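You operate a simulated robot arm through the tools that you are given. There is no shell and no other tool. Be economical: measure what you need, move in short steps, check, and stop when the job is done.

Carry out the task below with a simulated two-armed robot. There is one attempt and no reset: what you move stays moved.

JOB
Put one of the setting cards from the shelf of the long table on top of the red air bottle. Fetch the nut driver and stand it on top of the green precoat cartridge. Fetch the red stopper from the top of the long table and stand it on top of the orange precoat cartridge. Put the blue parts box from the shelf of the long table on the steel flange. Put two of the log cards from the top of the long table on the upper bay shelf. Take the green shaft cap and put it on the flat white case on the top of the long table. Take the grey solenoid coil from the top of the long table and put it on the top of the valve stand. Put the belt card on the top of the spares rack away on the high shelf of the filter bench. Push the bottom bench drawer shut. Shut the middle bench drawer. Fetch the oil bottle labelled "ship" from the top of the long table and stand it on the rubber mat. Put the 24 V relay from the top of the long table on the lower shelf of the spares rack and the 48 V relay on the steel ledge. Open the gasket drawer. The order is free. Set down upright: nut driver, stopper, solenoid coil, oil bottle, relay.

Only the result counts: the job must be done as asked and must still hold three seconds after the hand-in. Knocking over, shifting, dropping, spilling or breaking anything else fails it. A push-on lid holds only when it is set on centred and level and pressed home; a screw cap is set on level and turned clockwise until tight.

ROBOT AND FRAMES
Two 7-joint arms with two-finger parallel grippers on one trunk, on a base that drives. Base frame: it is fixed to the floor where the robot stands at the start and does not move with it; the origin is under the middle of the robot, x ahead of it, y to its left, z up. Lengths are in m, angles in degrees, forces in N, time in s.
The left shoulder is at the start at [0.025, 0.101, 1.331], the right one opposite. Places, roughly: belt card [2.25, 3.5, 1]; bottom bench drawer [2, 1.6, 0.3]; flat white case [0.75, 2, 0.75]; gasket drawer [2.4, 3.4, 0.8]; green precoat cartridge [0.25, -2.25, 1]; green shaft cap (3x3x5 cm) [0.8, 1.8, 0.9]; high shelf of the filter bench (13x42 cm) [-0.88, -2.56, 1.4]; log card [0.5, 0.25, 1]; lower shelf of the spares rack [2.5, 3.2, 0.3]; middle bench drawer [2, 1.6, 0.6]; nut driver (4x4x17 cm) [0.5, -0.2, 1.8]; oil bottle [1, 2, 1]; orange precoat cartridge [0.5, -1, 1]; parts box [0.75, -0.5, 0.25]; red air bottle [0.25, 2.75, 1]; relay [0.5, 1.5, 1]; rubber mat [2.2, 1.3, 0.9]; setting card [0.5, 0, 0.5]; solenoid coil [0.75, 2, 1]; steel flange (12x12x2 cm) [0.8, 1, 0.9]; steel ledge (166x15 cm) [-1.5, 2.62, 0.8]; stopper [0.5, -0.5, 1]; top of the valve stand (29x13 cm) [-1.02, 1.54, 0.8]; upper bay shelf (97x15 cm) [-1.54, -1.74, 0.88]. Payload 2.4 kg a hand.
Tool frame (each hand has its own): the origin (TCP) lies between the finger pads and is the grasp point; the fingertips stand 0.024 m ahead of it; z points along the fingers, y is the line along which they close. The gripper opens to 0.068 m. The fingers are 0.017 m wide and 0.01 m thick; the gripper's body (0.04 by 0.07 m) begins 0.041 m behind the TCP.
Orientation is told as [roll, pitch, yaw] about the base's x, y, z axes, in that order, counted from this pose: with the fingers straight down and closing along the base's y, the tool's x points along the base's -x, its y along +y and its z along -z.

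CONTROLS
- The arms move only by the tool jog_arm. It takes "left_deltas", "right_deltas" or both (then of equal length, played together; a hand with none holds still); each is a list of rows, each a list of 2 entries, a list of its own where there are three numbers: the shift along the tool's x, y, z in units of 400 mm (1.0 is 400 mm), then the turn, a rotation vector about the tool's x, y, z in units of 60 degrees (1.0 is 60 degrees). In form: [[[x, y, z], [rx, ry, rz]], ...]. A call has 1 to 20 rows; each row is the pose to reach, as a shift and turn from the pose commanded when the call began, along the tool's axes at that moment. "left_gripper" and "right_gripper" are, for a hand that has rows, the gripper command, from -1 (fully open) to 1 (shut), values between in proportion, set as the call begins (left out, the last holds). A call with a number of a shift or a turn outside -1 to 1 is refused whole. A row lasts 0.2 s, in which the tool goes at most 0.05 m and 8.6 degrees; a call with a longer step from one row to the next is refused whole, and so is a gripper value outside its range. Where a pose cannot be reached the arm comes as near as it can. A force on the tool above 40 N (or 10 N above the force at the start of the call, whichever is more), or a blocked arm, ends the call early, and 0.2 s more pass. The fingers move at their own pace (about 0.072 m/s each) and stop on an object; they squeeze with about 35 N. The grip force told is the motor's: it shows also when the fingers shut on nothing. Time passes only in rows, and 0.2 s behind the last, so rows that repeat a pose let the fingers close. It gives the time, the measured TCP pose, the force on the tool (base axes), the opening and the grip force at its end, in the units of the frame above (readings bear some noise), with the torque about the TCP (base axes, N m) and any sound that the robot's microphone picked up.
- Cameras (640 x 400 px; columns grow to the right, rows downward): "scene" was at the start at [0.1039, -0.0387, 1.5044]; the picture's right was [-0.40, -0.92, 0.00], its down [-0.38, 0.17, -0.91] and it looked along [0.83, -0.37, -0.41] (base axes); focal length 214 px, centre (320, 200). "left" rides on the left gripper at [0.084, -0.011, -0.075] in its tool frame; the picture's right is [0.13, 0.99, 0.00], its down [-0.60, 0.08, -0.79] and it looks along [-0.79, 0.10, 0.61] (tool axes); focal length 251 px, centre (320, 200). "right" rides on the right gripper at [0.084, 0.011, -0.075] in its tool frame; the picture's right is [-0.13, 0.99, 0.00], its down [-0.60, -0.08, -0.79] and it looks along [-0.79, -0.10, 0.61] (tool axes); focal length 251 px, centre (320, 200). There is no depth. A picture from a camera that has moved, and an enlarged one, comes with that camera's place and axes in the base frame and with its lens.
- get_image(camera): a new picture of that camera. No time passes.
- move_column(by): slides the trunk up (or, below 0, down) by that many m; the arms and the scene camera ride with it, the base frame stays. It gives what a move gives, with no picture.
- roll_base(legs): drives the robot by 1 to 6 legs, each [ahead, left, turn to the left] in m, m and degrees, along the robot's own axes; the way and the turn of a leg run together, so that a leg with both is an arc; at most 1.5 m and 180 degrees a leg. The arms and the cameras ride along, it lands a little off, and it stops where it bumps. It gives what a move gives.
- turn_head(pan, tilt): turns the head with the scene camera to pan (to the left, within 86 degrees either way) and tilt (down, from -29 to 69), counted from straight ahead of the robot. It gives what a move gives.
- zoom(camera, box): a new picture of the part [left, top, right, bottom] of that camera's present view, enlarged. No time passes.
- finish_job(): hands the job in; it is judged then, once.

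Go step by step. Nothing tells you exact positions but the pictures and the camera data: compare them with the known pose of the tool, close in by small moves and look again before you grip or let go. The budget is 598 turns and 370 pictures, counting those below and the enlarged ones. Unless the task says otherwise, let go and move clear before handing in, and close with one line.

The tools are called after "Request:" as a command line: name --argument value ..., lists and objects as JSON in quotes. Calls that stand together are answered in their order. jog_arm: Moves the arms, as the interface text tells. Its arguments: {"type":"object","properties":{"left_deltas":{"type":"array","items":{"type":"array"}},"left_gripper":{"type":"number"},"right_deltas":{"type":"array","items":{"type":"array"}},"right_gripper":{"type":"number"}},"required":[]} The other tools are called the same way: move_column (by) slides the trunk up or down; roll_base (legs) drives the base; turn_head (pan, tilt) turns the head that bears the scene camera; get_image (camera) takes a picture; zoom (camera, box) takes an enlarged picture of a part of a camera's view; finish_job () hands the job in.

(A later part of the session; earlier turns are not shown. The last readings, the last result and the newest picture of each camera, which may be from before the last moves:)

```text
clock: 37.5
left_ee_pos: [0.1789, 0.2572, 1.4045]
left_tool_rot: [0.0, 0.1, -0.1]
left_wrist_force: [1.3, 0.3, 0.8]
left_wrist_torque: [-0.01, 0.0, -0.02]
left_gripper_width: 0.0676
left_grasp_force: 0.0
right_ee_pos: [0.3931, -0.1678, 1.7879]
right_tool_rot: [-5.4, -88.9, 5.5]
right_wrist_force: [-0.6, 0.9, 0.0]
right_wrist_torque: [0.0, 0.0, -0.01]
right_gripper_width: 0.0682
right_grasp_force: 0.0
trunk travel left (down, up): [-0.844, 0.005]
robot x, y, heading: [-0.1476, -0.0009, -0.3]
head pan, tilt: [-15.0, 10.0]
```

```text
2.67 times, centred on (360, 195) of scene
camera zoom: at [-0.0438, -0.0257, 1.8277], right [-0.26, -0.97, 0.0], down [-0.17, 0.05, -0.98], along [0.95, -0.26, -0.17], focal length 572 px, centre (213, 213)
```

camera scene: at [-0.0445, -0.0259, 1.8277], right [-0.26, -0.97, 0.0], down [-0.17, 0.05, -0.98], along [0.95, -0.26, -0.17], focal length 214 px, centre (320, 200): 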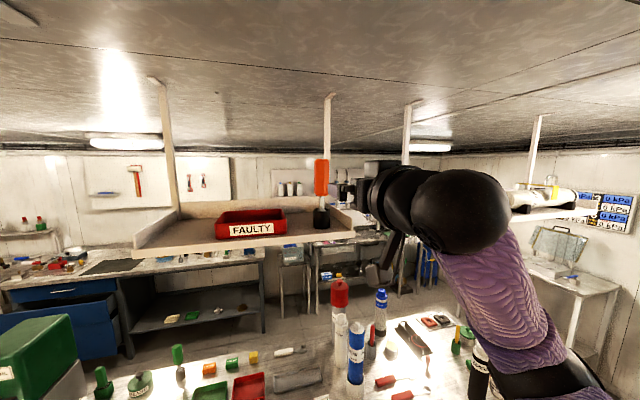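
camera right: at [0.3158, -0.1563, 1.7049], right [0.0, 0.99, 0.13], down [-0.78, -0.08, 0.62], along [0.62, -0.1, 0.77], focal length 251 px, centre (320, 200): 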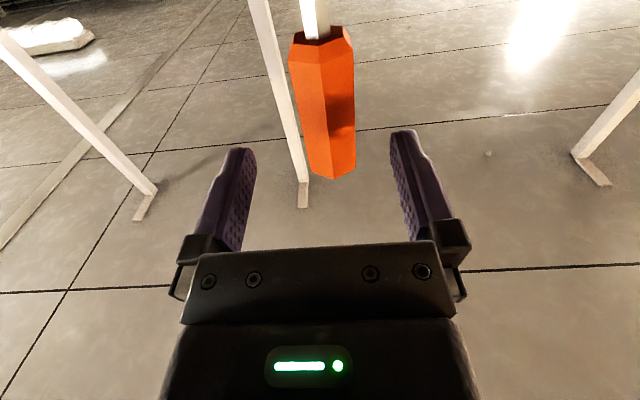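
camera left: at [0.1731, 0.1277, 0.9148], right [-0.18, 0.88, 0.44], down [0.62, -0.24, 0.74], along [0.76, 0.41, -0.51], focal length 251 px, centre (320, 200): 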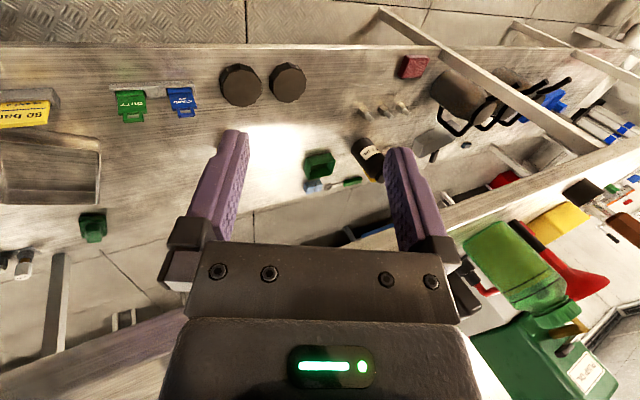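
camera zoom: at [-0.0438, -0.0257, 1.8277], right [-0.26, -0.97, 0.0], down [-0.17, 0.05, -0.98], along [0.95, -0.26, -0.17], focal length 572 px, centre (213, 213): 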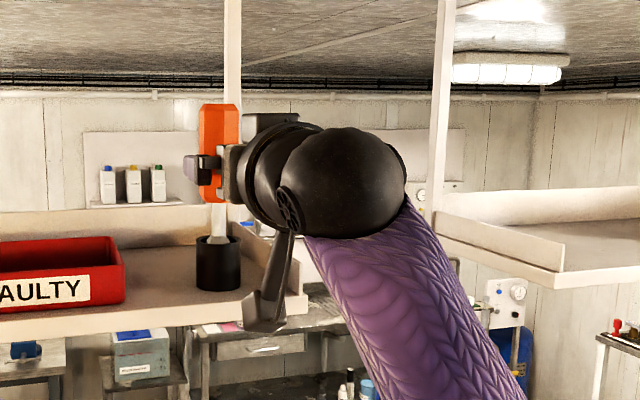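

Request:
jog_arm --right_deltas '[[[0, 0.005, 0.08], [0, 0, 0]], [[0, 0.008, 0.165], [0, 0, 0]], [[0, 0.008, 0.165], [0, 0, 0]]]'

Request:
jog_arm --right_deltas '[[[0, 0, 0], [0, 0, 0]], [[0, 0, 0], [0, 0, 0]], [[0, 0, 0], [0, 0, 0]], [[0, 0, 0], [0, 0, 0]]]' --right_gripper 1

Request:
get_image --camera "right"

```text
clock: 38.2
left_ee_pos: [0.178, 0.2568, 1.4037]
left_tool_rot: [-0.1, 0.2, -0.2]
left_wrist_force: [0.6, -0.4, 0.7]
left_wrist_torque: [0.02, 0.02, 0.03]
left_gripper_width: 0.068
left_grasp_force: 0.2
right_ee_pos: [0.4597, -0.1637, 1.7866]
right_tool_rot: [-5.4, -89.0, 5.4]
right_wrist_force: [0.0, -0.9, -0.6]
right_wrist_torque: [-0.03, 0.03, 0.02]
right_gripper_width: 0.0677
right_grasp_force: 0.0
trunk travel left (down, up): [-0.844, 0.005]
robot x, y, heading: [-0.1482, 0.002, 0.0]
head pan, tilt: [-15.0, 10.0]
```

```text
clock: 39.2
left_ee_pos: [0.179, 0.2562, 1.4054]
left_tool_rot: [0.0, 0.1, -0.1]
left_wrist_force: [0.2, -0.5, 0.3]
left_wrist_torque: [-0.03, -0.01, 0.0]
left_gripper_width: 0.0679
left_grasp_force: 0.1
right_ee_pos: [0.4595, -0.1638, 1.7867]
right_tool_rot: [-4.6, -89.0, 4.6]
right_wrist_force: [1.3, 1.1, 0.8]
right_wrist_torque: [0.06, -0.07, -0.01]
right_gripper_width: 0.0316
right_grasp_force: 35.1
trunk travel left (down, up): [-0.844, 0.005]
robot x, y, heading: [-0.149, -0.0005, -0.2]
head pan, tilt: [-15.0, 10.0]
```

```text
340 pictures are left
camera right: at [0.3833, -0.153, 1.7036], right [0.0, 0.99, 0.13], down [-0.78, -0.08, 0.62], along [0.62, -0.1, 0.77], focal length 251 px, centre (320, 200)
```

right: 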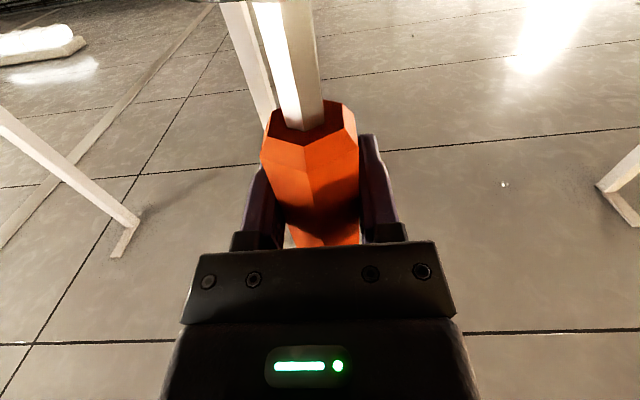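

Gripped. I lift it 4 cm and back the robot off.

Request:
jog_arm --right_deltas '[[[-0.06, 0, 0], [0, 0, 0]], [[-0.1, 0, 0], [0, 0, 0]], [[-0.1, 0, 0], [0, 0, 0]]]'

Request:
roll_base --legs '[[-0.35, 0, 0]]'

Request:
get_image --camera "scene"

```text
clock: 40.0
left_ee_pos: [0.1792, 0.256, 1.404]
left_tool_rot: [-0.1, 0.1, -0.1]
left_wrist_force: [0.2, -0.2, -0.9]
left_wrist_torque: [-0.02, 0.0, 0.01]
left_gripper_width: 0.0679
left_grasp_force: 0.1
right_ee_pos: [0.4588, -0.1651, 1.8253]
right_tool_rot: [-3.0, -88.8, 3.0]
right_wrist_force: [0.0, -0.5, -0.9]
right_wrist_torque: [0.02, -0.01, 0.0]
right_gripper_width: 0.0316
right_grasp_force: 34.8
trunk travel left (down, up): [-0.844, 0.005]
robot x, y, heading: [-0.148, 0.0003, -0.4]
head pan, tilt: [-15.0, 10.0]
```

```text
clock: 42.4
left_ee_pos: [-0.1633, 0.2558, 1.4048]
left_tool_rot: [0.0, 0.1, -0.4]
left_wrist_force: [0.1, -0.2, -0.1]
left_wrist_torque: [-0.02, -0.02, 0.0]
left_gripper_width: 0.0682
left_grasp_force: 0.1
right_ee_pos: [0.1141, -0.1665, 1.8257]
right_tool_rot: [-3.4, -88.8, 3.0]
right_wrist_force: [-0.2, -0.1, -1.7]
right_wrist_torque: [0.0, 0.05, -0.04]
right_gripper_width: 0.0317
right_grasp_force: 35.1
trunk travel left (down, up): [-0.844, 0.005]
robot x, y, heading: [-0.4875, 0.0044, -0.3]
head pan, tilt: [-15.0, 10.0]
stopped in leg 1: the robot was blocked; the commanded pose is now the measured one
```

```text
339 pictures are left
camera scene: at [-0.3879, -0.025, 1.8279], right [-0.27, -0.96, 0.0], down [-0.17, 0.05, -0.98], along [0.95, -0.26, -0.17], focal length 214 px, centre (320, 200)
```

scene: 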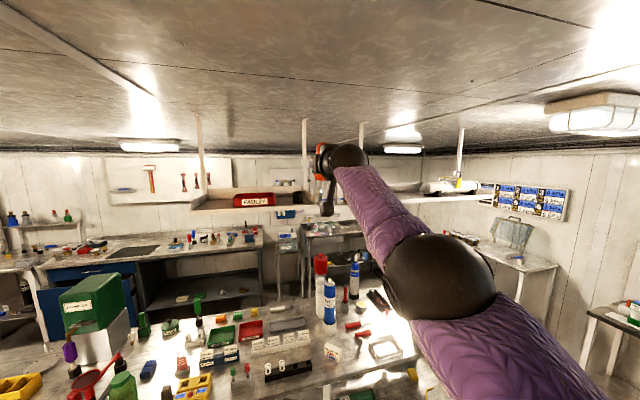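

The base bumped behind. I look to both sides.

Request:
turn_head --pan -86 --tilt 35

Request:
get_image --camera "scene"

Request:
turn_head --pan 86 --tilt 35

Request:
get_image --camera "scene"

```text
clock: 43.8
left_ee_pos: [-0.1617, 0.256, 1.4052]
left_tool_rot: [-0.1, 0.2, -0.4]
left_wrist_force: [0.3, -0.2, -0.3]
left_wrist_torque: [0.01, -0.02, 0.0]
left_gripper_width: 0.068
left_grasp_force: 0.1
right_ee_pos: [0.1155, -0.1664, 1.8252]
right_tool_rot: [-3.6, -89.0, 3.2]
right_wrist_force: [0.1, -1.0, -1.0]
right_wrist_torque: [-0.01, 0.0, 0.03]
right_gripper_width: 0.0316
right_grasp_force: 35.0
trunk travel left (down, up): [-0.844, 0.005]
robot x, y, heading: [-0.4879, -0.0031, -0.5]
head pan, tilt: [-85.9, 35.0]
```

```text
338 pictures are left
camera scene: at [-0.4697, -0.0882, 1.7876], right [-1.0, -0.06, 0.0], down [-0.04, 0.57, -0.82], along [0.05, -0.82, -0.57], focal length 214 px, centre (320, 200)
```

scene: 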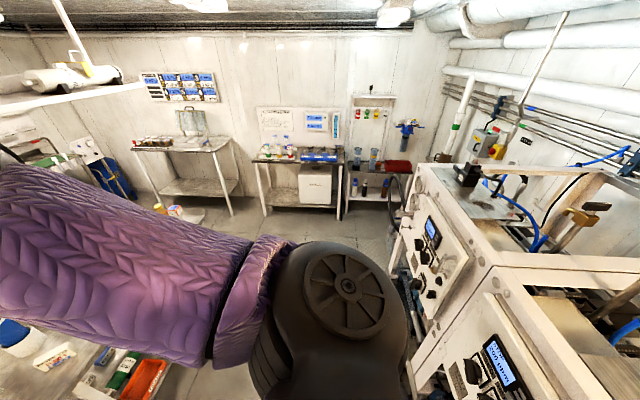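

```text
clock: 46.4
left_ee_pos: [-0.1607, 0.2566, 1.4045]
left_tool_rot: [-0.2, 0.1, -0.4]
left_wrist_force: [-0.6, 0.5, 0.1]
left_wrist_torque: [-0.03, 0.02, 0.02]
left_gripper_width: 0.0679
left_grasp_force: 0.0
right_ee_pos: [0.1161, -0.1664, 1.825]
right_tool_rot: [-3.7, -88.8, 3.3]
right_wrist_force: [-0.3, 0.4, -1.8]
right_wrist_torque: [0.01, 0.0, -0.02]
right_gripper_width: 0.0315
right_grasp_force: 35.6
trunk travel left (down, up): [-0.844, 0.005]
robot x, y, heading: [-0.4915, 0.0024, -0.3]
head pan, tilt: [85.9, 35.0]
```

```text
337 pictures are left
camera scene: at [-0.4683, 0.0875, 1.7876], right [1.0, -0.08, 0.0], down [-0.05, -0.57, -0.82], along [0.06, 0.82, -0.57], focal length 214 px, centre (320, 200)
```

scene: 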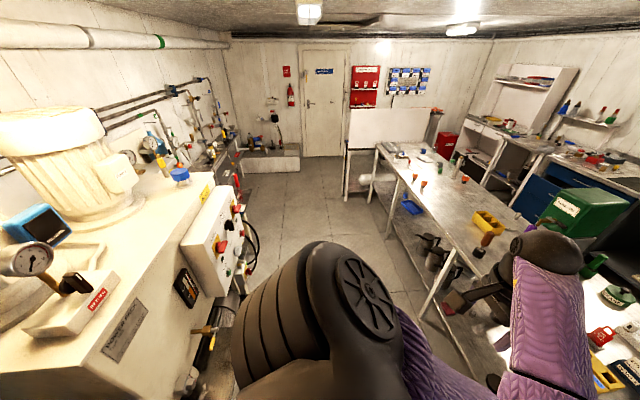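

Machine behind, corridor free to the right. I lower the trunk and strafe right toward the end wall.

Request:
move_column --by -0.4

Request:
roll_base --legs '[[0.12, 0, 0], [0, -1.1, 0]]'

Request:
turn_head --pan -70 --tilt 20

Request:
get_image --camera "scene"

Request:
turn_head --pan 0 --tilt 30

Request:
get_image --camera "scene"

```text
clock: 50.2
left_ee_pos: [-0.1615, 0.2573, 1.0038]
left_tool_rot: [0.0, 0.1, -0.5]
left_wrist_force: [-0.6, 0.1, 0.4]
left_wrist_torque: [-0.01, 0.0, 0.0]
left_gripper_width: 0.0684
left_grasp_force: 0.1
right_ee_pos: [0.1153, -0.1675, 1.4256]
right_tool_rot: [-3.4, -88.8, 3.1]
right_wrist_force: [-0.3, 0.5, -2.3]
right_wrist_torque: [-0.06, -0.02, 0.03]
right_gripper_width: 0.0318
right_grasp_force: 35.5
trunk travel left (down, up): [-0.444, 0.405]
robot x, y, heading: [-0.4895, -0.0023, -0.4]
head pan, tilt: [85.9, 35.0]
```

```text
clock: 56.9
left_ee_pos: [-0.0495, -0.8784, 1.0037]
left_tool_rot: [0.0, 0.1, -1.2]
left_wrist_force: [0.5, 0.0, -0.4]
left_wrist_torque: [-0.01, -0.01, 0.03]
left_gripper_width: 0.0679
left_grasp_force: 0.0
right_ee_pos: [0.2224, -1.306, 1.4245]
right_tool_rot: [-3.2, -88.9, 2.3]
right_wrist_force: [0.2, -0.2, -1.9]
right_wrist_torque: [-0.02, 0.0, 0.03]
right_gripper_width: 0.0314
right_grasp_force: 35.2
trunk travel left (down, up): [-0.444, 0.405]
robot x, y, heading: [-0.3802, -1.133, -0.9]
head pan, tilt: [85.9, 35.0]
```

```text
clock: 59.3
left_ee_pos: [-0.0477, -0.8787, 1.0028]
left_tool_rot: [-0.1, 0.0, -0.9]
left_wrist_force: [0.0, 0.3, 0.2]
left_wrist_torque: [0.0, -0.02, 0.0]
left_gripper_width: 0.0677
left_grasp_force: 0.1
right_ee_pos: [0.2212, -1.3058, 1.4246]
right_tool_rot: [-3.7, -88.9, 2.7]
right_wrist_force: [1.2, -0.3, -1.7]
right_wrist_torque: [0.04, -0.02, 0.01]
right_gripper_width: 0.0316
right_grasp_force: 34.7
trunk travel left (down, up): [-0.444, 0.405]
robot x, y, heading: [-0.3811, -1.1279, -0.9]
head pan, tilt: [-70.0, 20.0]
```

```text
336 pictures are left
camera scene: at [-0.3204, -1.2211, 1.4108], right [-0.95, -0.33, 0.0], down [-0.11, 0.32, -0.94], along [0.31, -0.89, -0.34], focal length 214 px, centre (320, 200)
```

scene: 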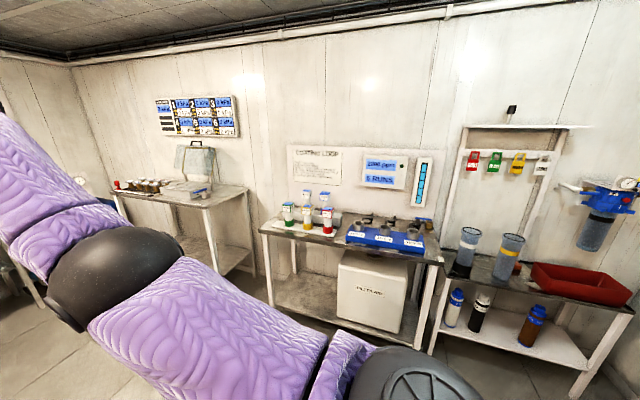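

```text
clock: 60.7
left_ee_pos: [-0.0482, -0.8796, 1.0032]
left_tool_rot: [0.0, 0.1, -1.0]
left_wrist_force: [-1.0, -0.2, 0.6]
left_wrist_torque: [-0.01, 0.01, -0.02]
left_gripper_width: 0.0681
left_grasp_force: 0.1
right_ee_pos: [0.2233, -1.3064, 1.4252]
right_tool_rot: [-3.8, -88.9, 2.7]
right_wrist_force: [-0.1, 0.3, -1.5]
right_wrist_torque: [-0.01, 0.01, 0.02]
right_gripper_width: 0.0316
right_grasp_force: 35.6
trunk travel left (down, up): [-0.444, 0.405]
robot x, y, heading: [-0.3772, -1.1277, -0.9]
head pan, tilt: [0.0, 30.0]
```

```text
335 pictures are left
camera scene: at [-0.2603, -1.1348, 1.3948], right [-0.02, -1.0, 0.0], down [-0.5, 0.01, -0.87], along [0.87, -0.02, -0.5], focal length 214 px, centre (320, 200)
```

scene: 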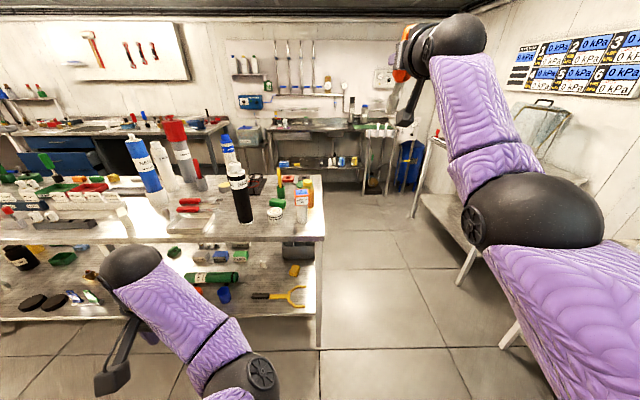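

I zoom on the wall bench, then turn to face it.

Request:
roll_base --legs '[[0.2, 0, 0], [0, 0, -89]]'

Request:
turn_head --pan 10 --tilt 20

Request:
get_image --camera "scene"

```text
clock: 66.1
left_ee_pos: [0.0677, -1.4664, 1.0046]
left_tool_rot: [0.0, 0.1, -91.5]
left_wrist_force: [0.3, 0.2, 0.2]
left_wrist_torque: [-0.02, 0.02, -0.02]
left_gripper_width: 0.0679
left_grasp_force: 0.0
right_ee_pos: [-0.3605, -1.7354, 1.4248]
right_tool_rot: [-3.4, -88.8, -88.0]
right_wrist_force: [0.4, 0.1, -2.0]
right_wrist_torque: [0.0, -0.01, 0.05]
right_gripper_width: 0.0314
right_grasp_force: 34.8
trunk travel left (down, up): [-0.444, 0.405]
robot x, y, heading: [-0.1825, -1.1364, -91.3]
head pan, tilt: [0.0, 30.0]
```

```text
clock: 66.8
left_ee_pos: [0.0685, -1.4672, 1.0024]
left_tool_rot: [-0.1, 0.1, -91.5]
left_wrist_force: [-0.2, -0.1, 0.5]
left_wrist_torque: [0.02, -0.02, 0.0]
left_gripper_width: 0.0681
left_grasp_force: 0.1
right_ee_pos: [-0.3612, -1.7346, 1.425]
right_tool_rot: [-3.8, -89.0, -87.8]
right_wrist_force: [1.2, 0.0, -0.6]
right_wrist_torque: [0.0, 0.0, 0.01]
right_gripper_width: 0.0317
right_grasp_force: 34.9
trunk travel left (down, up): [-0.444, 0.405]
robot x, y, heading: [-0.1832, -1.1329, -91.6]
head pan, tilt: [10.0, 20.0]
```

```text
334 pictures are left
camera scene: at [-0.1664, -1.2539, 1.4108], right [-0.99, -0.15, 0.0], down [-0.05, 0.34, -0.94], along [0.14, -0.93, -0.34], focal length 214 px, centre (320, 200)
```

scene: 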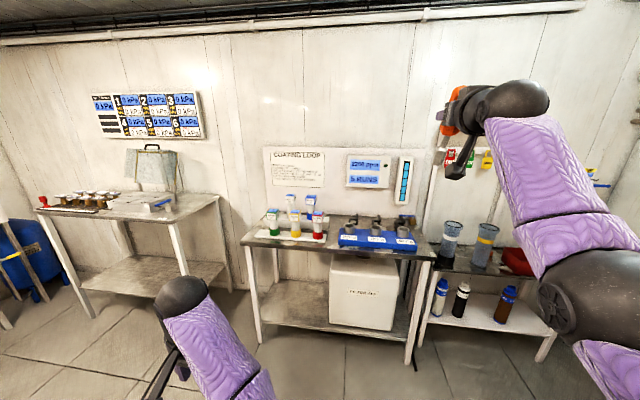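

Request:
zoom --camera "scene" --box '[240, 180, 440, 280]'

```text
3.20 times, centred on (340, 230) of scene
camera zoom: at [-0.1664, -1.2539, 1.4108], right [-0.99, -0.15, 0.0], down [-0.05, 0.34, -0.94], along [0.14, -0.93, -0.34], focal length 686 px, centre (256, 104)
```

zoom: 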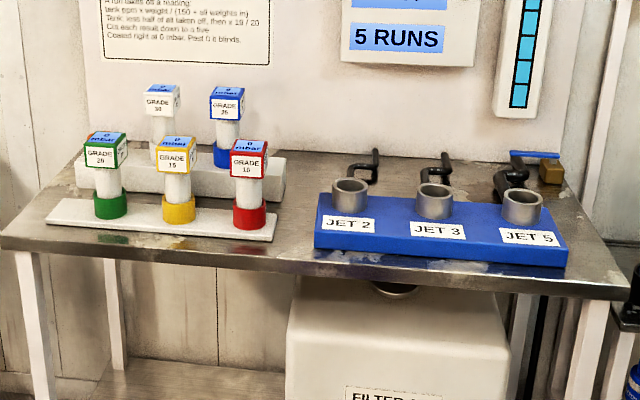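

Green precoat cartridge with a flat box top is at about (0.2,-2.2). I drive toward it with the hand raised.

Request:
roll_base --legs '[[0.42, 0, 1.5], [0, 0.53, 0]]'

Request:
turn_head --pan -10 --tilt 40

Request:
get_image --camera "scene"

Request:
get_image --camera "right"

```text
clock: 72.1
left_ee_pos: [0.6016, -1.8752, 1.0028]
left_tool_rot: [0.0, 0.0, -90.0]
left_wrist_force: [-0.1, 0.5, 0.0]
left_wrist_torque: [0.01, -0.03, 0.04]
left_gripper_width: 0.0679
left_grasp_force: 0.0
right_ee_pos: [0.1797, -2.154, 1.4258]
right_tool_rot: [-4.7, -88.9, -85.2]
right_wrist_force: [-0.1, -0.8, -1.8]
right_wrist_torque: [0.01, 0.01, -0.04]
right_gripper_width: 0.0315
right_grasp_force: 34.9
trunk travel left (down, up): [-0.444, 0.405]
robot x, y, heading: [0.3462, -1.5496, -89.9]
head pan, tilt: [10.0, 20.0]
```

```text
clock: 72.9
left_ee_pos: [0.6009, -1.8758, 1.0031]
left_tool_rot: [-0.1, 0.1, -90.1]
left_wrist_force: [0.2, -0.5, -0.6]
left_wrist_torque: [0.02, 0.01, 0.02]
left_gripper_width: 0.0681
left_grasp_force: 0.1
right_ee_pos: [0.1794, -2.1539, 1.4258]
right_tool_rot: [-3.8, -88.9, -86.2]
right_wrist_force: [0.3, 0.6, -1.0]
right_wrist_torque: [-0.01, 0.0, -0.03]
right_gripper_width: 0.0317
right_grasp_force: 34.9
trunk travel left (down, up): [-0.444, 0.405]
robot x, y, heading: [0.3384, -1.5497, -90.0]
head pan, tilt: [-10.0, 40.0]
```

```text
332 pictures are left
camera scene: at [0.3309, -1.6606, 1.3795], right [-0.98, 0.17, 0.0], down [0.11, 0.63, -0.77], along [-0.13, -0.75, -0.64], focal length 214 px, centre (320, 200)
```

scene: 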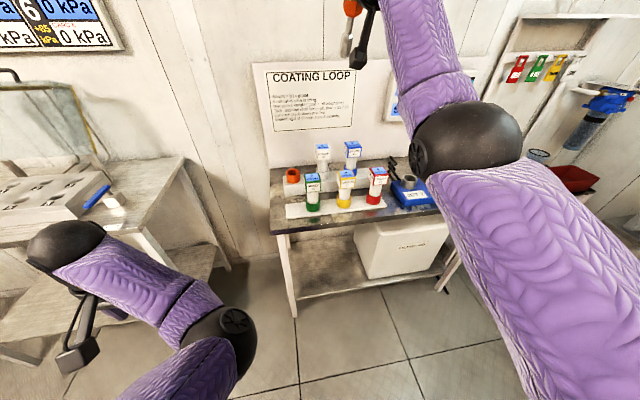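

```text
331 pictures are left
camera right: at [0.1903, -2.0774, 1.3421], right [0.99, 0.0, 0.13], down [-0.08, 0.78, 0.62], along [-0.1, -0.62, 0.77], focal length 251 px, centre (320, 200)
```

right: 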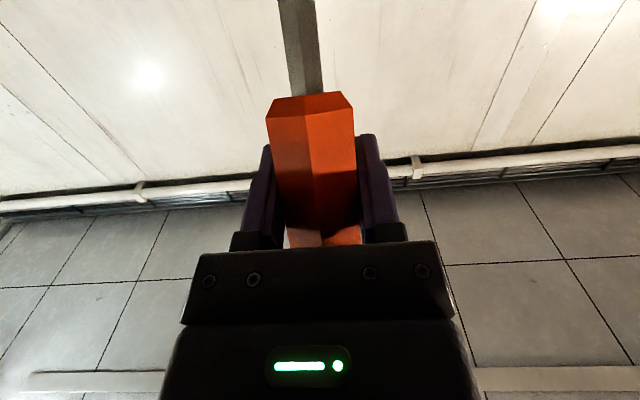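

Request:
zoom --camera "scene" --box '[270, 130, 400, 220]'

```text
4.44 times, centred on (335, 175) of scene
camera zoom: at [0.3309, -1.6606, 1.3795], right [-0.98, 0.17, 0.0], down [0.11, 0.63, -0.77], along [-0.13, -0.75, -0.64], focal length 953 px, centre (253, 311)
```

zoom: 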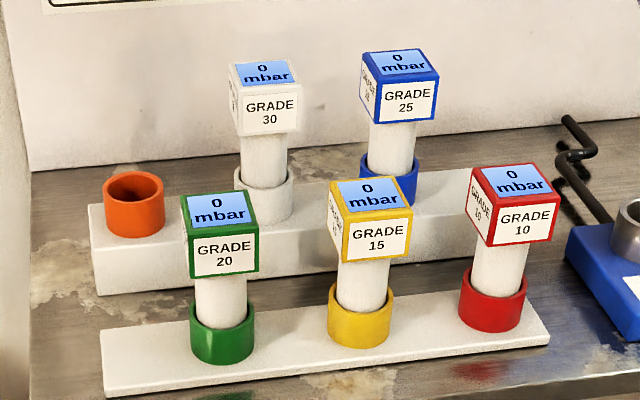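

Triangulated the green cartridge's top at (0.248,-2.294,0.951). I approach: base ahead, trunk down, arm lower.

Request:
roll_base --legs '[[0.12, 0.04, 0]]'

Request:
move_column --by -0.15

Request:
get_image --camera "scene"

```text
clock: 74.2
left_ee_pos: [0.6429, -1.9969, 1.0043]
left_tool_rot: [0.1, 0.2, -90.0]
left_wrist_force: [0.3, -0.5, -0.2]
left_wrist_torque: [0.04, 0.0, 0.04]
left_gripper_width: 0.0681
left_grasp_force: 0.0
right_ee_pos: [0.222, -2.2762, 1.4257]
right_tool_rot: [-4.4, -88.9, -85.5]
right_wrist_force: [0.6, -1.1, -1.1]
right_wrist_torque: [-0.01, 0.03, 0.02]
right_gripper_width: 0.0317
right_grasp_force: 35.1
trunk travel left (down, up): [-0.444, 0.405]
robot x, y, heading: [0.3842, -1.6697, -90.0]
head pan, tilt: [-10.0, 40.0]
```

```text
clock: 75.9
left_ee_pos: [0.6444, -1.9964, 0.8347]
left_tool_rot: [0.0, 3.8, -90.1]
left_wrist_force: [0.6, -0.3, -0.2]
left_wrist_torque: [0.01, -0.01, 0.02]
left_gripper_width: 0.0679
left_grasp_force: 0.0
right_ee_pos: [0.2205, -2.2755, 1.2744]
right_tool_rot: [-4.2, -89.0, -85.7]
right_wrist_force: [-0.4, 0.6, -0.8]
right_wrist_torque: [-0.01, 0.0, 0.0]
right_gripper_width: 0.0316
right_grasp_force: 34.6
trunk travel left (down, up): [-0.294, 0.555]
robot x, y, heading: [0.3812, -1.671, -89.9]
head pan, tilt: [-10.0, 40.0]
```

```text
329 pictures are left
camera scene: at [0.3725, -1.8052, 1.2282], right [-0.98, 0.17, 0.0], down [0.11, 0.63, -0.77], along [-0.13, -0.75, -0.64], focal length 214 px, centre (320, 200)
```

scene: 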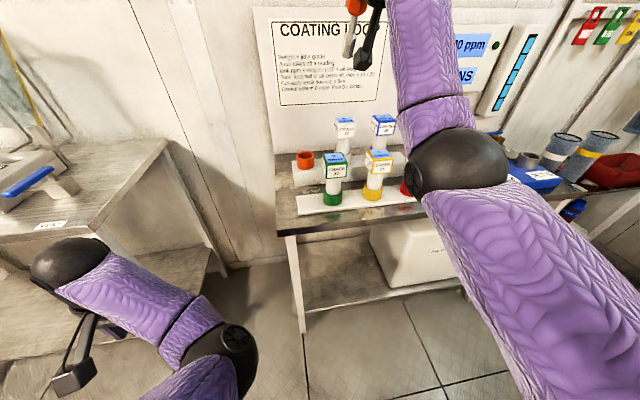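

Request:
jog_arm --left_deltas '[[[0, 0, -0.1], [0, 0, 0]], [[0, 0, -0.2], [0, 0, 0]], [[0, 0, -0.3], [0, 0, 0]], [[0, 0, -0.4], [0, 0, 0]]]' --right_deltas '[[[0.08, 0.02, 0.01], [0, 0, 0]], [[0.16, 0.04, 0.03], [0, 0, 0]], [[0.24, 0.06, 0.045], [0, 0, 0]], [[0.25, 0.07, 0.045], [0, 0, 0]]]'

Request:
turn_head --pan -10 --tilt 20

Request:
get_image --camera "scene"

```text
clock: 76.9
left_ee_pos: [0.6676, -2.0192, 0.9963]
left_tool_rot: [-0.2, 3.8, -90.1]
left_wrist_force: [0.1, -0.3, 0.4]
left_wrist_torque: [0.02, 0.0, -0.01]
left_gripper_width: 0.0681
left_grasp_force: 0.0
left hand out of reach, approached as far as the arm can: row 1, 2, 3, 4
right_ee_pos: [0.2509, -2.2898, 1.1754]
right_tool_rot: [-4.3, -88.9, -85.7]
right_wrist_force: [0.0, 0.5, -0.5]
right_wrist_torque: [-0.01, 0.01, 0.0]
right_gripper_width: 0.0316
right_grasp_force: 34.8
trunk travel left (down, up): [-0.294, 0.555]
robot x, y, heading: [0.3866, -1.6715, -89.9]
head pan, tilt: [-10.0, 40.0]
```

```text
clock: 77.8
left_ee_pos: [0.6673, -2.0198, 0.9948]
left_tool_rot: [0.0, 3.9, -90.1]
left_wrist_force: [-0.2, 0.6, 0.2]
left_wrist_torque: [0.0, 0.0, 0.02]
left_gripper_width: 0.0679
left_grasp_force: 0.1
right_ee_pos: [0.2492, -2.2895, 1.1756]
right_tool_rot: [-3.9, -88.7, -86.1]
right_wrist_force: [0.2, 0.7, -1.7]
right_wrist_torque: [0.01, 0.0, 0.03]
right_gripper_width: 0.0315
right_grasp_force: 34.9
trunk travel left (down, up): [-0.294, 0.555]
robot x, y, heading: [0.3887, -1.6689, -89.9]
head pan, tilt: [-10.0, 20.0]
```

```text
328 pictures are left
camera scene: at [0.3712, -1.8134, 1.2594], right [-0.98, 0.17, 0.0], down [0.06, 0.34, -0.94], along [-0.16, -0.93, -0.34], focal length 214 px, centre (320, 200)
```

scene: 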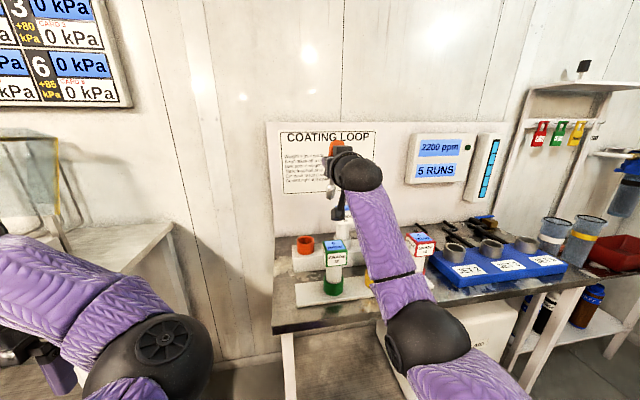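

Request:
zoom --camera "scene" --box '[270, 130, 430, 230]'

Request:
zoom --camera "scene" --box '[250, 210, 430, 320]'

```text
4.00 times, centred on (350, 180) of scene
camera zoom: at [0.3712, -1.8134, 1.2594], right [-0.98, 0.17, 0.0], down [0.06, 0.34, -0.94], along [-0.16, -0.93, -0.34], focal length 858 px, centre (200, 280)
```

zoom: 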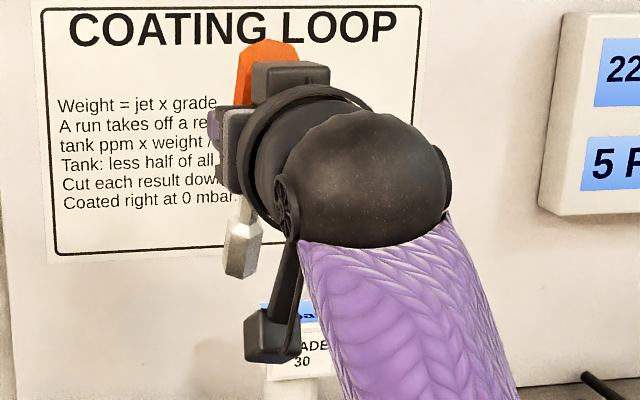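

```text
3.56 times, centred on (340, 265) of scene
camera zoom: at [0.3712, -1.8134, 1.2594], right [-0.98, 0.17, 0.0], down [0.06, 0.34, -0.94], along [-0.16, -0.93, -0.34], focal length 763 px, centre (249, -31)
```

zoom: 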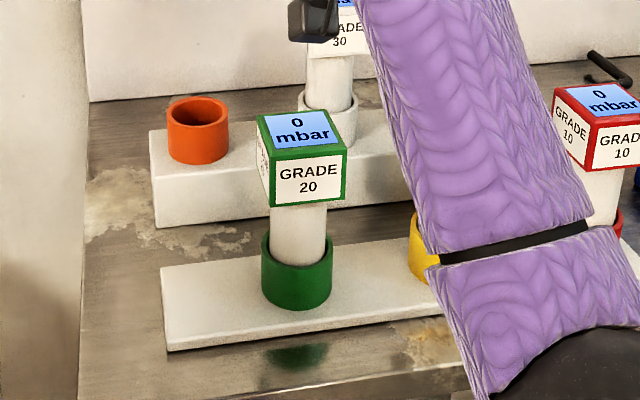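

The driver's tip is bare steel (the black cup was its holder). I look closer at how it hangs.

Request:
zoom --camera "scene" --box '[310, 130, 374, 210]'

Request:
get_image --camera "right"

```text
5.00 times, centred on (342, 170) of scene
camera zoom: at [0.3712, -1.8134, 1.2594], right [-0.98, 0.17, 0.0], down [0.06, 0.34, -0.94], along [-0.16, -0.93, -0.34], focal length 1072 px, centre (210, 350)
```

zoom: 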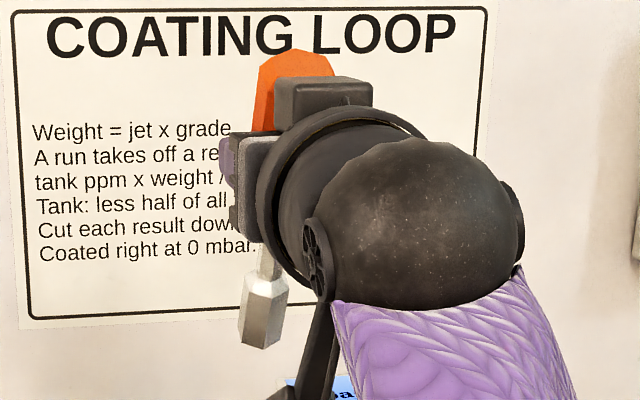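

```text
324 pictures are left
camera right: at [0.2604, -2.2133, 1.0923], right [0.99, 0.0, 0.13], down [-0.08, 0.78, 0.62], along [-0.1, -0.62, 0.77], focal length 251 px, centre (320, 200)
```

right: 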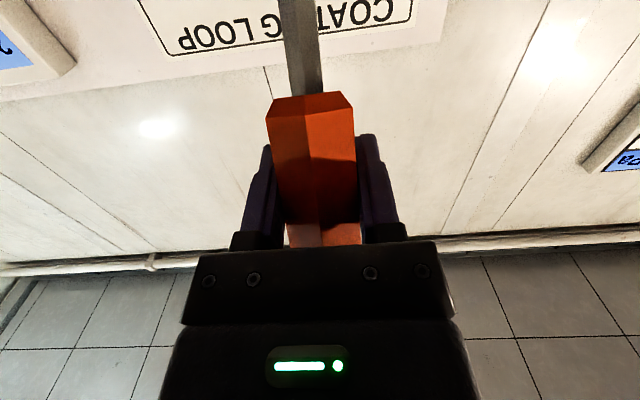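

I correct the lean by 4.5 degrees and centre the tip, then lower to just above the top.

Request:
jog_arm --right_deltas '[[[0.05, -0.01, 0.005], [0, 0, -0.075]], [[0.13, -0.019, 0.01], [0, 0, -0.075]], [[0.21, -0.019, 0.01], [0, 0, -0.075]], [[0.28, -0.019, 0.01], [0, 0, -0.075]], [[0.28, -0.019, 0.01], [0, 0, -0.075]]]'

Request:
turn_head --pan -10 --tilt 30

Request:
zoom --camera "scene" --box '[290, 150, 390, 250]'

```text
clock: 79.0
left_ee_pos: [0.6669, -2.0187, 0.9965]
left_tool_rot: [0.1, 3.8, -90.0]
left_wrist_force: [-0.6, -0.5, -0.5]
left_wrist_torque: [-0.02, 0.0, -0.01]
left_gripper_width: 0.0679
left_grasp_force: 0.0
right_ee_pos: [0.2411, -2.2942, 1.0621]
right_tool_rot: [-75.9, -85.2, -14.1]
right_wrist_force: [0.1, 0.2, -2.2]
right_wrist_torque: [-0.01, -0.01, 0.0]
right_gripper_width: 0.0314
right_grasp_force: 35.1
trunk travel left (down, up): [-0.294, 0.555]
robot x, y, heading: [0.3794, -1.6703, -90.0]
head pan, tilt: [-10.0, 20.0]
```

```text
clock: 79.7
left_ee_pos: [0.6676, -2.0191, 0.995]
left_tool_rot: [0.1, 3.7, -90.0]
left_wrist_force: [-0.4, 0.2, 0.3]
left_wrist_torque: [0.02, 0.01, -0.02]
left_gripper_width: 0.0679
left_grasp_force: 0.1
right_ee_pos: [0.2418, -2.2948, 1.0618]
right_tool_rot: [-75.9, -85.4, -14.0]
right_wrist_force: [-0.7, 0.0, -1.0]
right_wrist_torque: [-0.02, -0.01, 0.02]
right_gripper_width: 0.0318
right_grasp_force: 34.7
trunk travel left (down, up): [-0.294, 0.555]
robot x, y, heading: [0.3835, -1.6673, -89.9]
head pan, tilt: [-10.0, 30.0]
```

```text
4.00 times, centred on (340, 200) of scene
camera zoom: at [0.3716, -1.8108, 1.2435], right [-0.98, 0.17, 0.0], down [0.09, 0.49, -0.87], along [-0.15, -0.85, -0.5], focal length 858 px, centre (240, 200)
```

zoom: 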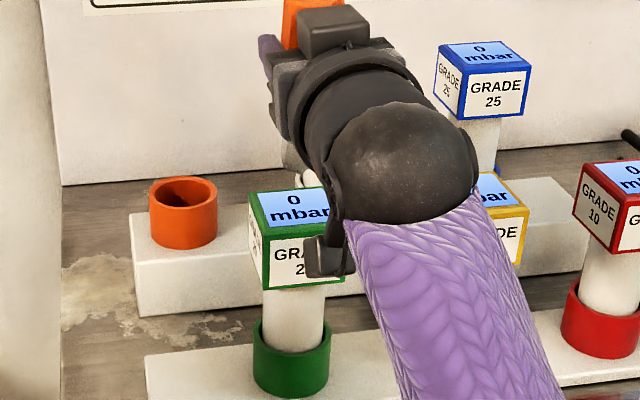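

Request:
jog_arm --right_deltas '[[[0.02, 0, 0], [0, 0, 0]], [[0.04, 0, 0], [0, 0, 0]], [[0.045, 0, 0], [0, 0, 0]], [[0.045, 0, 0], [0, 0, 0]]]'

Request:
zoom --camera "scene" --box '[300, 170, 380, 220]'

```text
clock: 80.7
left_ee_pos: [0.6668, -2.0179, 0.9957]
left_tool_rot: [0.0, 3.8, -90.0]
left_wrist_force: [0.4, 0.7, -0.6]
left_wrist_torque: [0.01, 0.01, 0.02]
left_gripper_width: 0.0679
left_grasp_force: 0.0
right_ee_pos: [0.2399, -2.293, 1.0447]
right_tool_rot: [-75.8, -85.3, -14.0]
right_wrist_force: [0.4, 0.0, -0.9]
right_wrist_torque: [0.01, 0.01, 0.01]
right_gripper_width: 0.0314
right_grasp_force: 35.1
trunk travel left (down, up): [-0.294, 0.555]
robot x, y, heading: [0.3855, -1.6699, -89.5]
head pan, tilt: [-10.0, 30.0]
```

```text
8.00 times, centred on (340, 195) of scene
camera zoom: at [0.3716, -1.8108, 1.2435], right [-0.98, 0.17, 0.0], down [0.09, 0.49, -0.87], along [-0.15, -0.85, -0.5], focal length 1716 px, centre (160, 240)
```

zoom: 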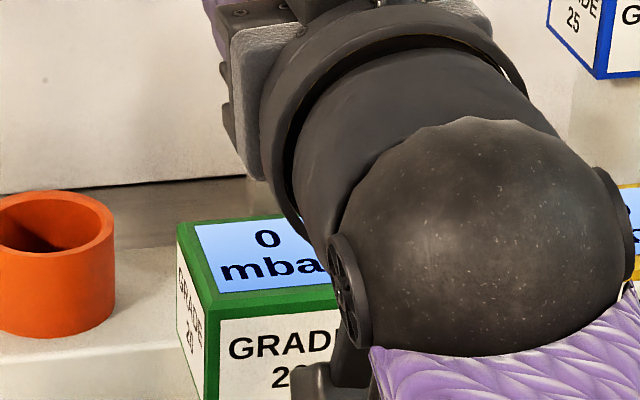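

Request:
jog_arm --right_deltas '[[[0.006, 0, 0], [0, 0, 0]], [[0.012, 0, 0], [0, 0, 0]], [[0.018, 0, 0], [0, 0, 0]]]'

```text
clock: 81.5
left_ee_pos: [0.6668, -2.0191, 0.9956]
left_tool_rot: [0.0, 3.8, -90.1]
left_wrist_force: [0.1, -0.4, -0.5]
left_wrist_torque: [-0.01, 0.01, 0.03]
left_gripper_width: 0.0678
left_grasp_force: 0.0
right_ee_pos: [0.2402, -2.2922, 1.0375]
right_tool_rot: [-76.1, -85.3, -13.9]
right_wrist_force: [-0.7, -0.4, -0.9]
right_wrist_torque: [0.02, 0.01, -0.02]
right_gripper_width: 0.0313
right_grasp_force: 34.5
trunk travel left (down, up): [-0.294, 0.555]
robot x, y, heading: [0.385, -1.6694, -89.9]
head pan, tilt: [-10.0, 30.0]
```

Request:
jog_arm --right_deltas '[[[0.006, 0, 0], [0, 0, 0]], [[0.012, 0, 0], [0, 0, 0]]]'

Request:
jog_arm --right_deltas '[[[0.006, 0, 0], [0, 0, 0]], [[0.012, 0, 0], [0, 0, 0]]]'

```text
clock: 82.1
left_ee_pos: [0.6679, -2.0189, 0.995]
left_tool_rot: [0.0, 3.7, -90.1]
left_wrist_force: [0.0, -0.5, -0.3]
left_wrist_torque: [0.02, -0.02, 0.0]
left_gripper_width: 0.0681
left_grasp_force: 0.0
right_ee_pos: [0.2411, -2.2931, 1.0328]
right_tool_rot: [-75.8, -85.3, -14.1]
right_wrist_force: [-0.4, -1.2, -2.0]
right_wrist_torque: [0.04, 0.0, 0.01]
right_gripper_width: 0.0316
right_grasp_force: 35.3
trunk travel left (down, up): [-0.294, 0.555]
robot x, y, heading: [0.3853, -1.6682, -89.9]
head pan, tilt: [-10.0, 30.0]
```

```text
clock: 82.7
left_ee_pos: [0.6671, -2.0178, 0.9956]
left_tool_rot: [0.1, 3.8, -90.0]
left_wrist_force: [1.0, -0.9, 0.4]
left_wrist_torque: [-0.01, -0.03, -0.02]
left_gripper_width: 0.0677
left_grasp_force: 0.0
right_ee_pos: [0.2403, -2.2918, 1.0283]
right_tool_rot: [-77.2, -85.3, -12.7]
right_wrist_force: [0.4, -0.9, 2.9]
right_wrist_torque: [-0.21, 0.04, 0.01]
right_gripper_width: 0.0317
right_grasp_force: 35.2
trunk travel left (down, up): [-0.294, 0.555]
robot x, y, heading: [0.3833, -1.6729, -90.0]
head pan, tilt: [-10.0, 30.0]
```

Contact torque suggests the driver pitched in the grip, tip forward. I lift and inspect.

Request:
jog_arm --right_deltas '[[[-0.08, 0, 0], [0, 0, 0]], [[-0.16, 0, 0], [0, 0, 0]], [[-0.25, 0, 0], [0, 0, 0]], [[-0.3, 0, 0], [0, 0, 0]]]'

Request:
get_image --camera "right"

Request:
zoom --camera "scene" --box '[290, 110, 390, 210]'

```text
clock: 83.7
left_ee_pos: [0.6677, -2.0178, 0.9951]
left_tool_rot: [0.0, 3.8, -90.1]
left_wrist_force: [0.3, 0.7, -0.3]
left_wrist_torque: [0.0, 0.01, -0.02]
left_gripper_width: 0.0678
left_grasp_force: 0.1
right_ee_pos: [0.2479, -2.2963, 1.148]
right_tool_rot: [-75.6, -85.4, -14.3]
right_wrist_force: [-0.2, -0.2, -1.6]
right_wrist_torque: [0.03, -0.05, 0.0]
right_gripper_width: 0.0318
right_grasp_force: 34.7
trunk travel left (down, up): [-0.294, 0.555]
robot x, y, heading: [0.3844, -1.6711, -89.8]
head pan, tilt: [-10.0, 30.0]
```

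```text
321 pictures are left
camera right: at [0.2515, -2.2182, 1.0648], right [1.0, 0.0, 0.05], down [-0.03, 0.78, 0.62], along [-0.04, -0.63, 0.78], focal length 251 px, centre (320, 200)
```

right: 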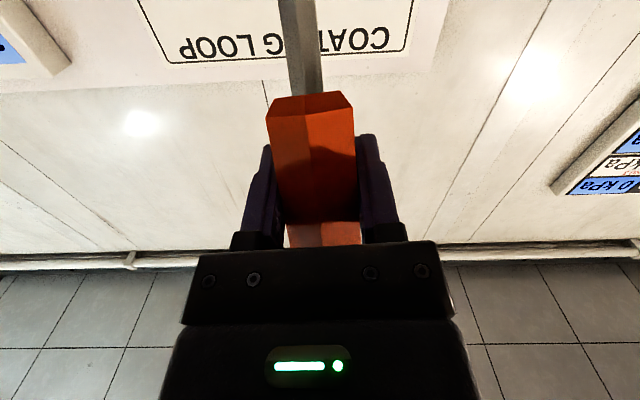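

```text
4.00 times, centred on (340, 160) of scene
camera zoom: at [0.3717, -1.8107, 1.2435], right [-0.98, 0.17, 0.0], down [0.09, 0.49, -0.87], along [-0.15, -0.85, -0.5], focal length 858 px, centre (240, 360)
```

zoom: 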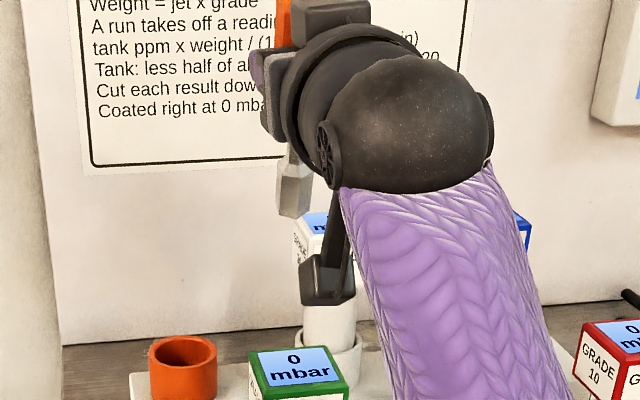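

I use the left wrist camera as a side view, turning the left hand.

Request:
jog_arm --left_deltas '[[[0, 0, -0.03], [0, 0, 0.14]], [[0, 0, -0.06], [0, 0, 0.28]], [[0, 0, -0.1], [0, 0, 0.42]], [[0, 0, -0.1], [0, 0, 0.56]], [[0, 0, -0.1], [0, 0, 0.7]], [[0, 0, -0.1], [0, 0, 0.84]], [[0, 0, -0.1], [0, 0, 0.98]]]'

Request:
get_image --camera "left"

```text
clock: 85.3
left_ee_pos: [0.6657, -2.0203, 1.0352]
left_tool_rot: [-3.3, 1.9, -149.1]
left_wrist_force: [0.1, -0.2, 0.0]
left_wrist_torque: [0.01, -0.02, 0.0]
left_gripper_width: 0.0679
left_grasp_force: 0.0
right_ee_pos: [0.2481, -2.295, 1.1483]
right_tool_rot: [-75.8, -85.3, -14.0]
right_wrist_force: [0.8, 1.5, -1.5]
right_wrist_torque: [0.03, -0.05, 0.0]
right_gripper_width: 0.0317
right_grasp_force: 35.3
trunk travel left (down, up): [-0.294, 0.555]
robot x, y, heading: [0.3848, -1.6713, -90.0]
head pan, tilt: [-10.0, 30.0]
```

```text
319 pictures are left
camera left: at [0.7328, -1.9709, 1.1129], right [0.62, -0.78, -0.05], down [-0.48, -0.43, 0.77], along [-0.62, -0.45, -0.64], focal length 251 px, centre (320, 200)
```

left: 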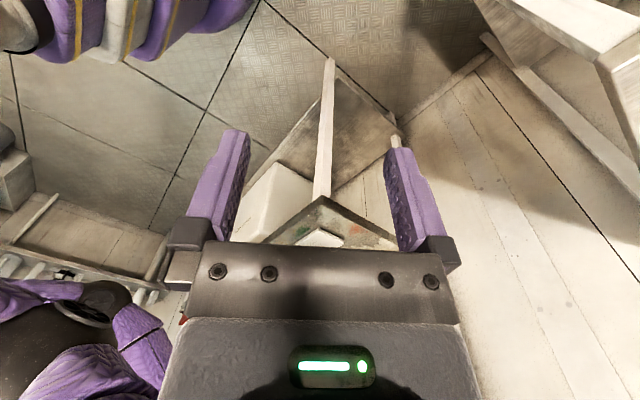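

Request:
jog_arm --left_deltas '[[[0, 0, 0], [0, -0.13, 0]], [[0, 0, 0], [0, -0.26, 0]], [[0, 0, 0], [0, -0.39, 0]], [[0, 0, 0], [0, -0.52, 0]], [[0, 0, 0], [0, -0.65, 0]], [[0, 0, 0], [0, -0.65, 0.1]]]'

Request:
get_image --camera "left"

```text
clock: 86.7
left_ee_pos: [0.6638, -2.0187, 1.0326]
left_tool_rot: [-1.7, -37.5, -153.3]
left_wrist_force: [-0.4, 0.2, 0.1]
left_wrist_torque: [-0.01, 0.03, 0.01]
left_gripper_width: 0.0679
left_grasp_force: 0.1
right_ee_pos: [0.2475, -2.2951, 1.1479]
right_tool_rot: [-75.9, -85.2, -14.1]
right_wrist_force: [0.2, 0.1, -1.9]
right_wrist_torque: [0.02, 0.0, 0.02]
right_gripper_width: 0.0318
right_grasp_force: 35.2
trunk travel left (down, up): [-0.294, 0.555]
robot x, y, heading: [0.3836, -1.6694, -90.0]
head pan, tilt: [-10.0, 30.0]
```

```text
318 pictures are left
camera left: at [0.762, -1.961, 1.0426], right [0.52, -0.85, -0.1], down [0.05, -0.09, 0.99], along [-0.85, -0.52, -0.01], focal length 251 px, centre (320, 200)
```

left: 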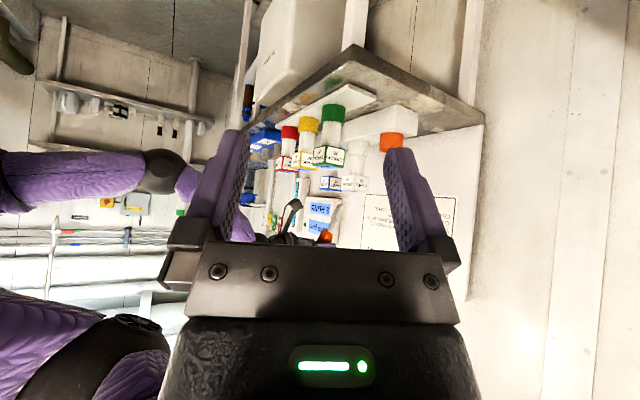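

Request:
zoom --camera "left" --box '[250, 140, 400, 250]'

```text
3.64 times, centred on (325, 195) of left
camera zoom: at [0.762, -1.961, 1.0426], right [0.52, -0.85, -0.1], down [0.05, -0.09, 0.99], along [-0.85, -0.52, -0.01], focal length 914 px, centre (302, 218)
```

zoom: 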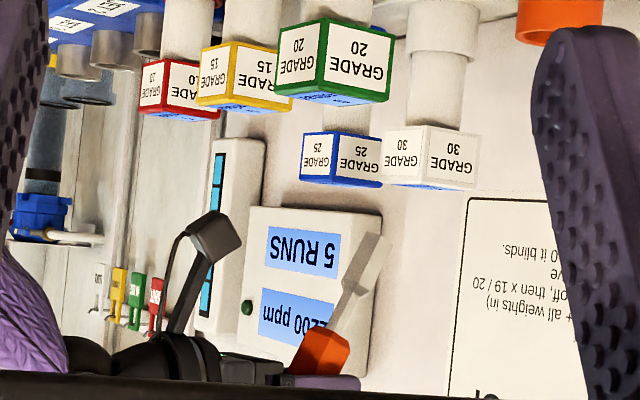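

Request:
zoom --camera "left" --box '[310, 185, 370, 245]'

```text
6.67 times, centred on (340, 215) of left
camera zoom: at [0.762, -1.961, 1.0426], right [0.52, -0.85, -0.1], down [0.05, -0.09, 0.99], along [-0.85, -0.52, -0.01], focal length 1676 px, centre (187, 100)
```

zoom: 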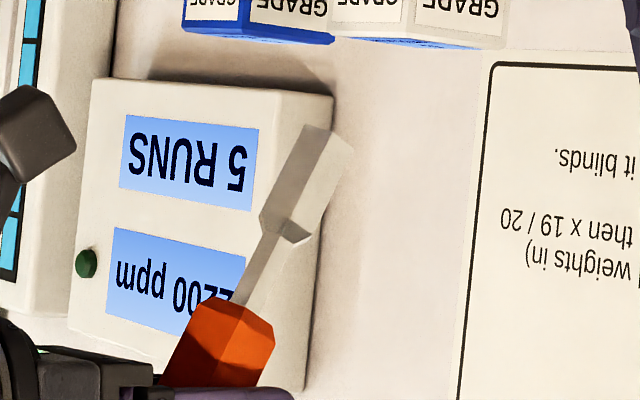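

The driver tilts about 27 degrees tip-forward; I pitch the hand to bring it vertical and check from the side.

Request:
jog_arm --right_deltas '[[[0, 0, 0], [0, 0.12, 0]], [[0, 0, 0], [0, 0.24, 0]], [[0, 0, 0], [0, 0.36, 0]], [[0, 0, 0], [0, 0.45, 0]], [[0, 0, 0], [0, 0.45, 0]]]'

Request:
zoom --camera "left" --box '[250, 140, 400, 250]'

Request:
zoom --camera "scene" --box '[290, 110, 390, 210]'

```text
clock: 87.9
left_ee_pos: [0.6655, -2.0188, 1.0347]
left_tool_rot: [-1.8, -37.3, -153.2]
left_wrist_force: [-0.1, 1.0, 0.1]
left_wrist_torque: [0.0, 0.01, 0.01]
left_gripper_width: 0.068
left_grasp_force: 0.1
right_ee_pos: [0.2486, -2.2953, 1.1473]
right_tool_rot: [-9.6, -61.3, -81.3]
right_wrist_force: [0.0, 0.5, -1.9]
right_wrist_torque: [-0.02, 0.01, 0.02]
right_gripper_width: 0.0319
right_grasp_force: 35.7
trunk travel left (down, up): [-0.294, 0.555]
robot x, y, heading: [0.3882, -1.6699, -90.0]
head pan, tilt: [-10.0, 30.0]
```

```text
3.64 times, centred on (325, 195) of left
camera zoom: at [0.762, -1.9609, 1.0428], right [0.52, -0.85, -0.1], down [0.05, -0.09, 0.99], along [-0.85, -0.52, -0.01], focal length 914 px, centre (302, 218)
```

zoom: 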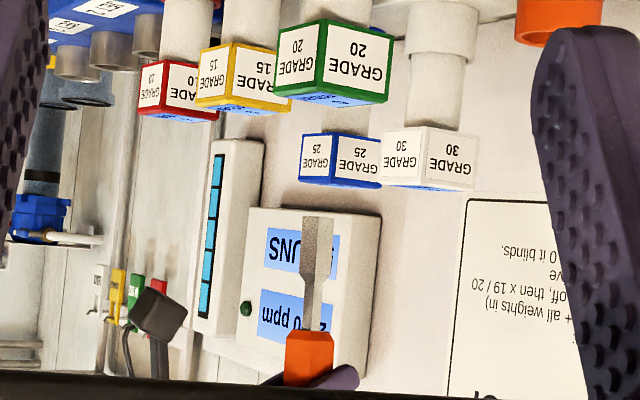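

```text
4.00 times, centred on (340, 160) of scene
camera zoom: at [0.3717, -1.8108, 1.2435], right [-0.98, 0.17, 0.0], down [0.09, 0.49, -0.87], along [-0.15, -0.85, -0.5], focal length 858 px, centre (240, 360)
```

zoom: 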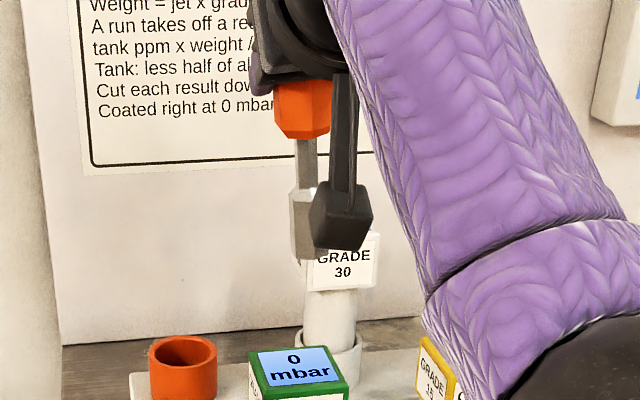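

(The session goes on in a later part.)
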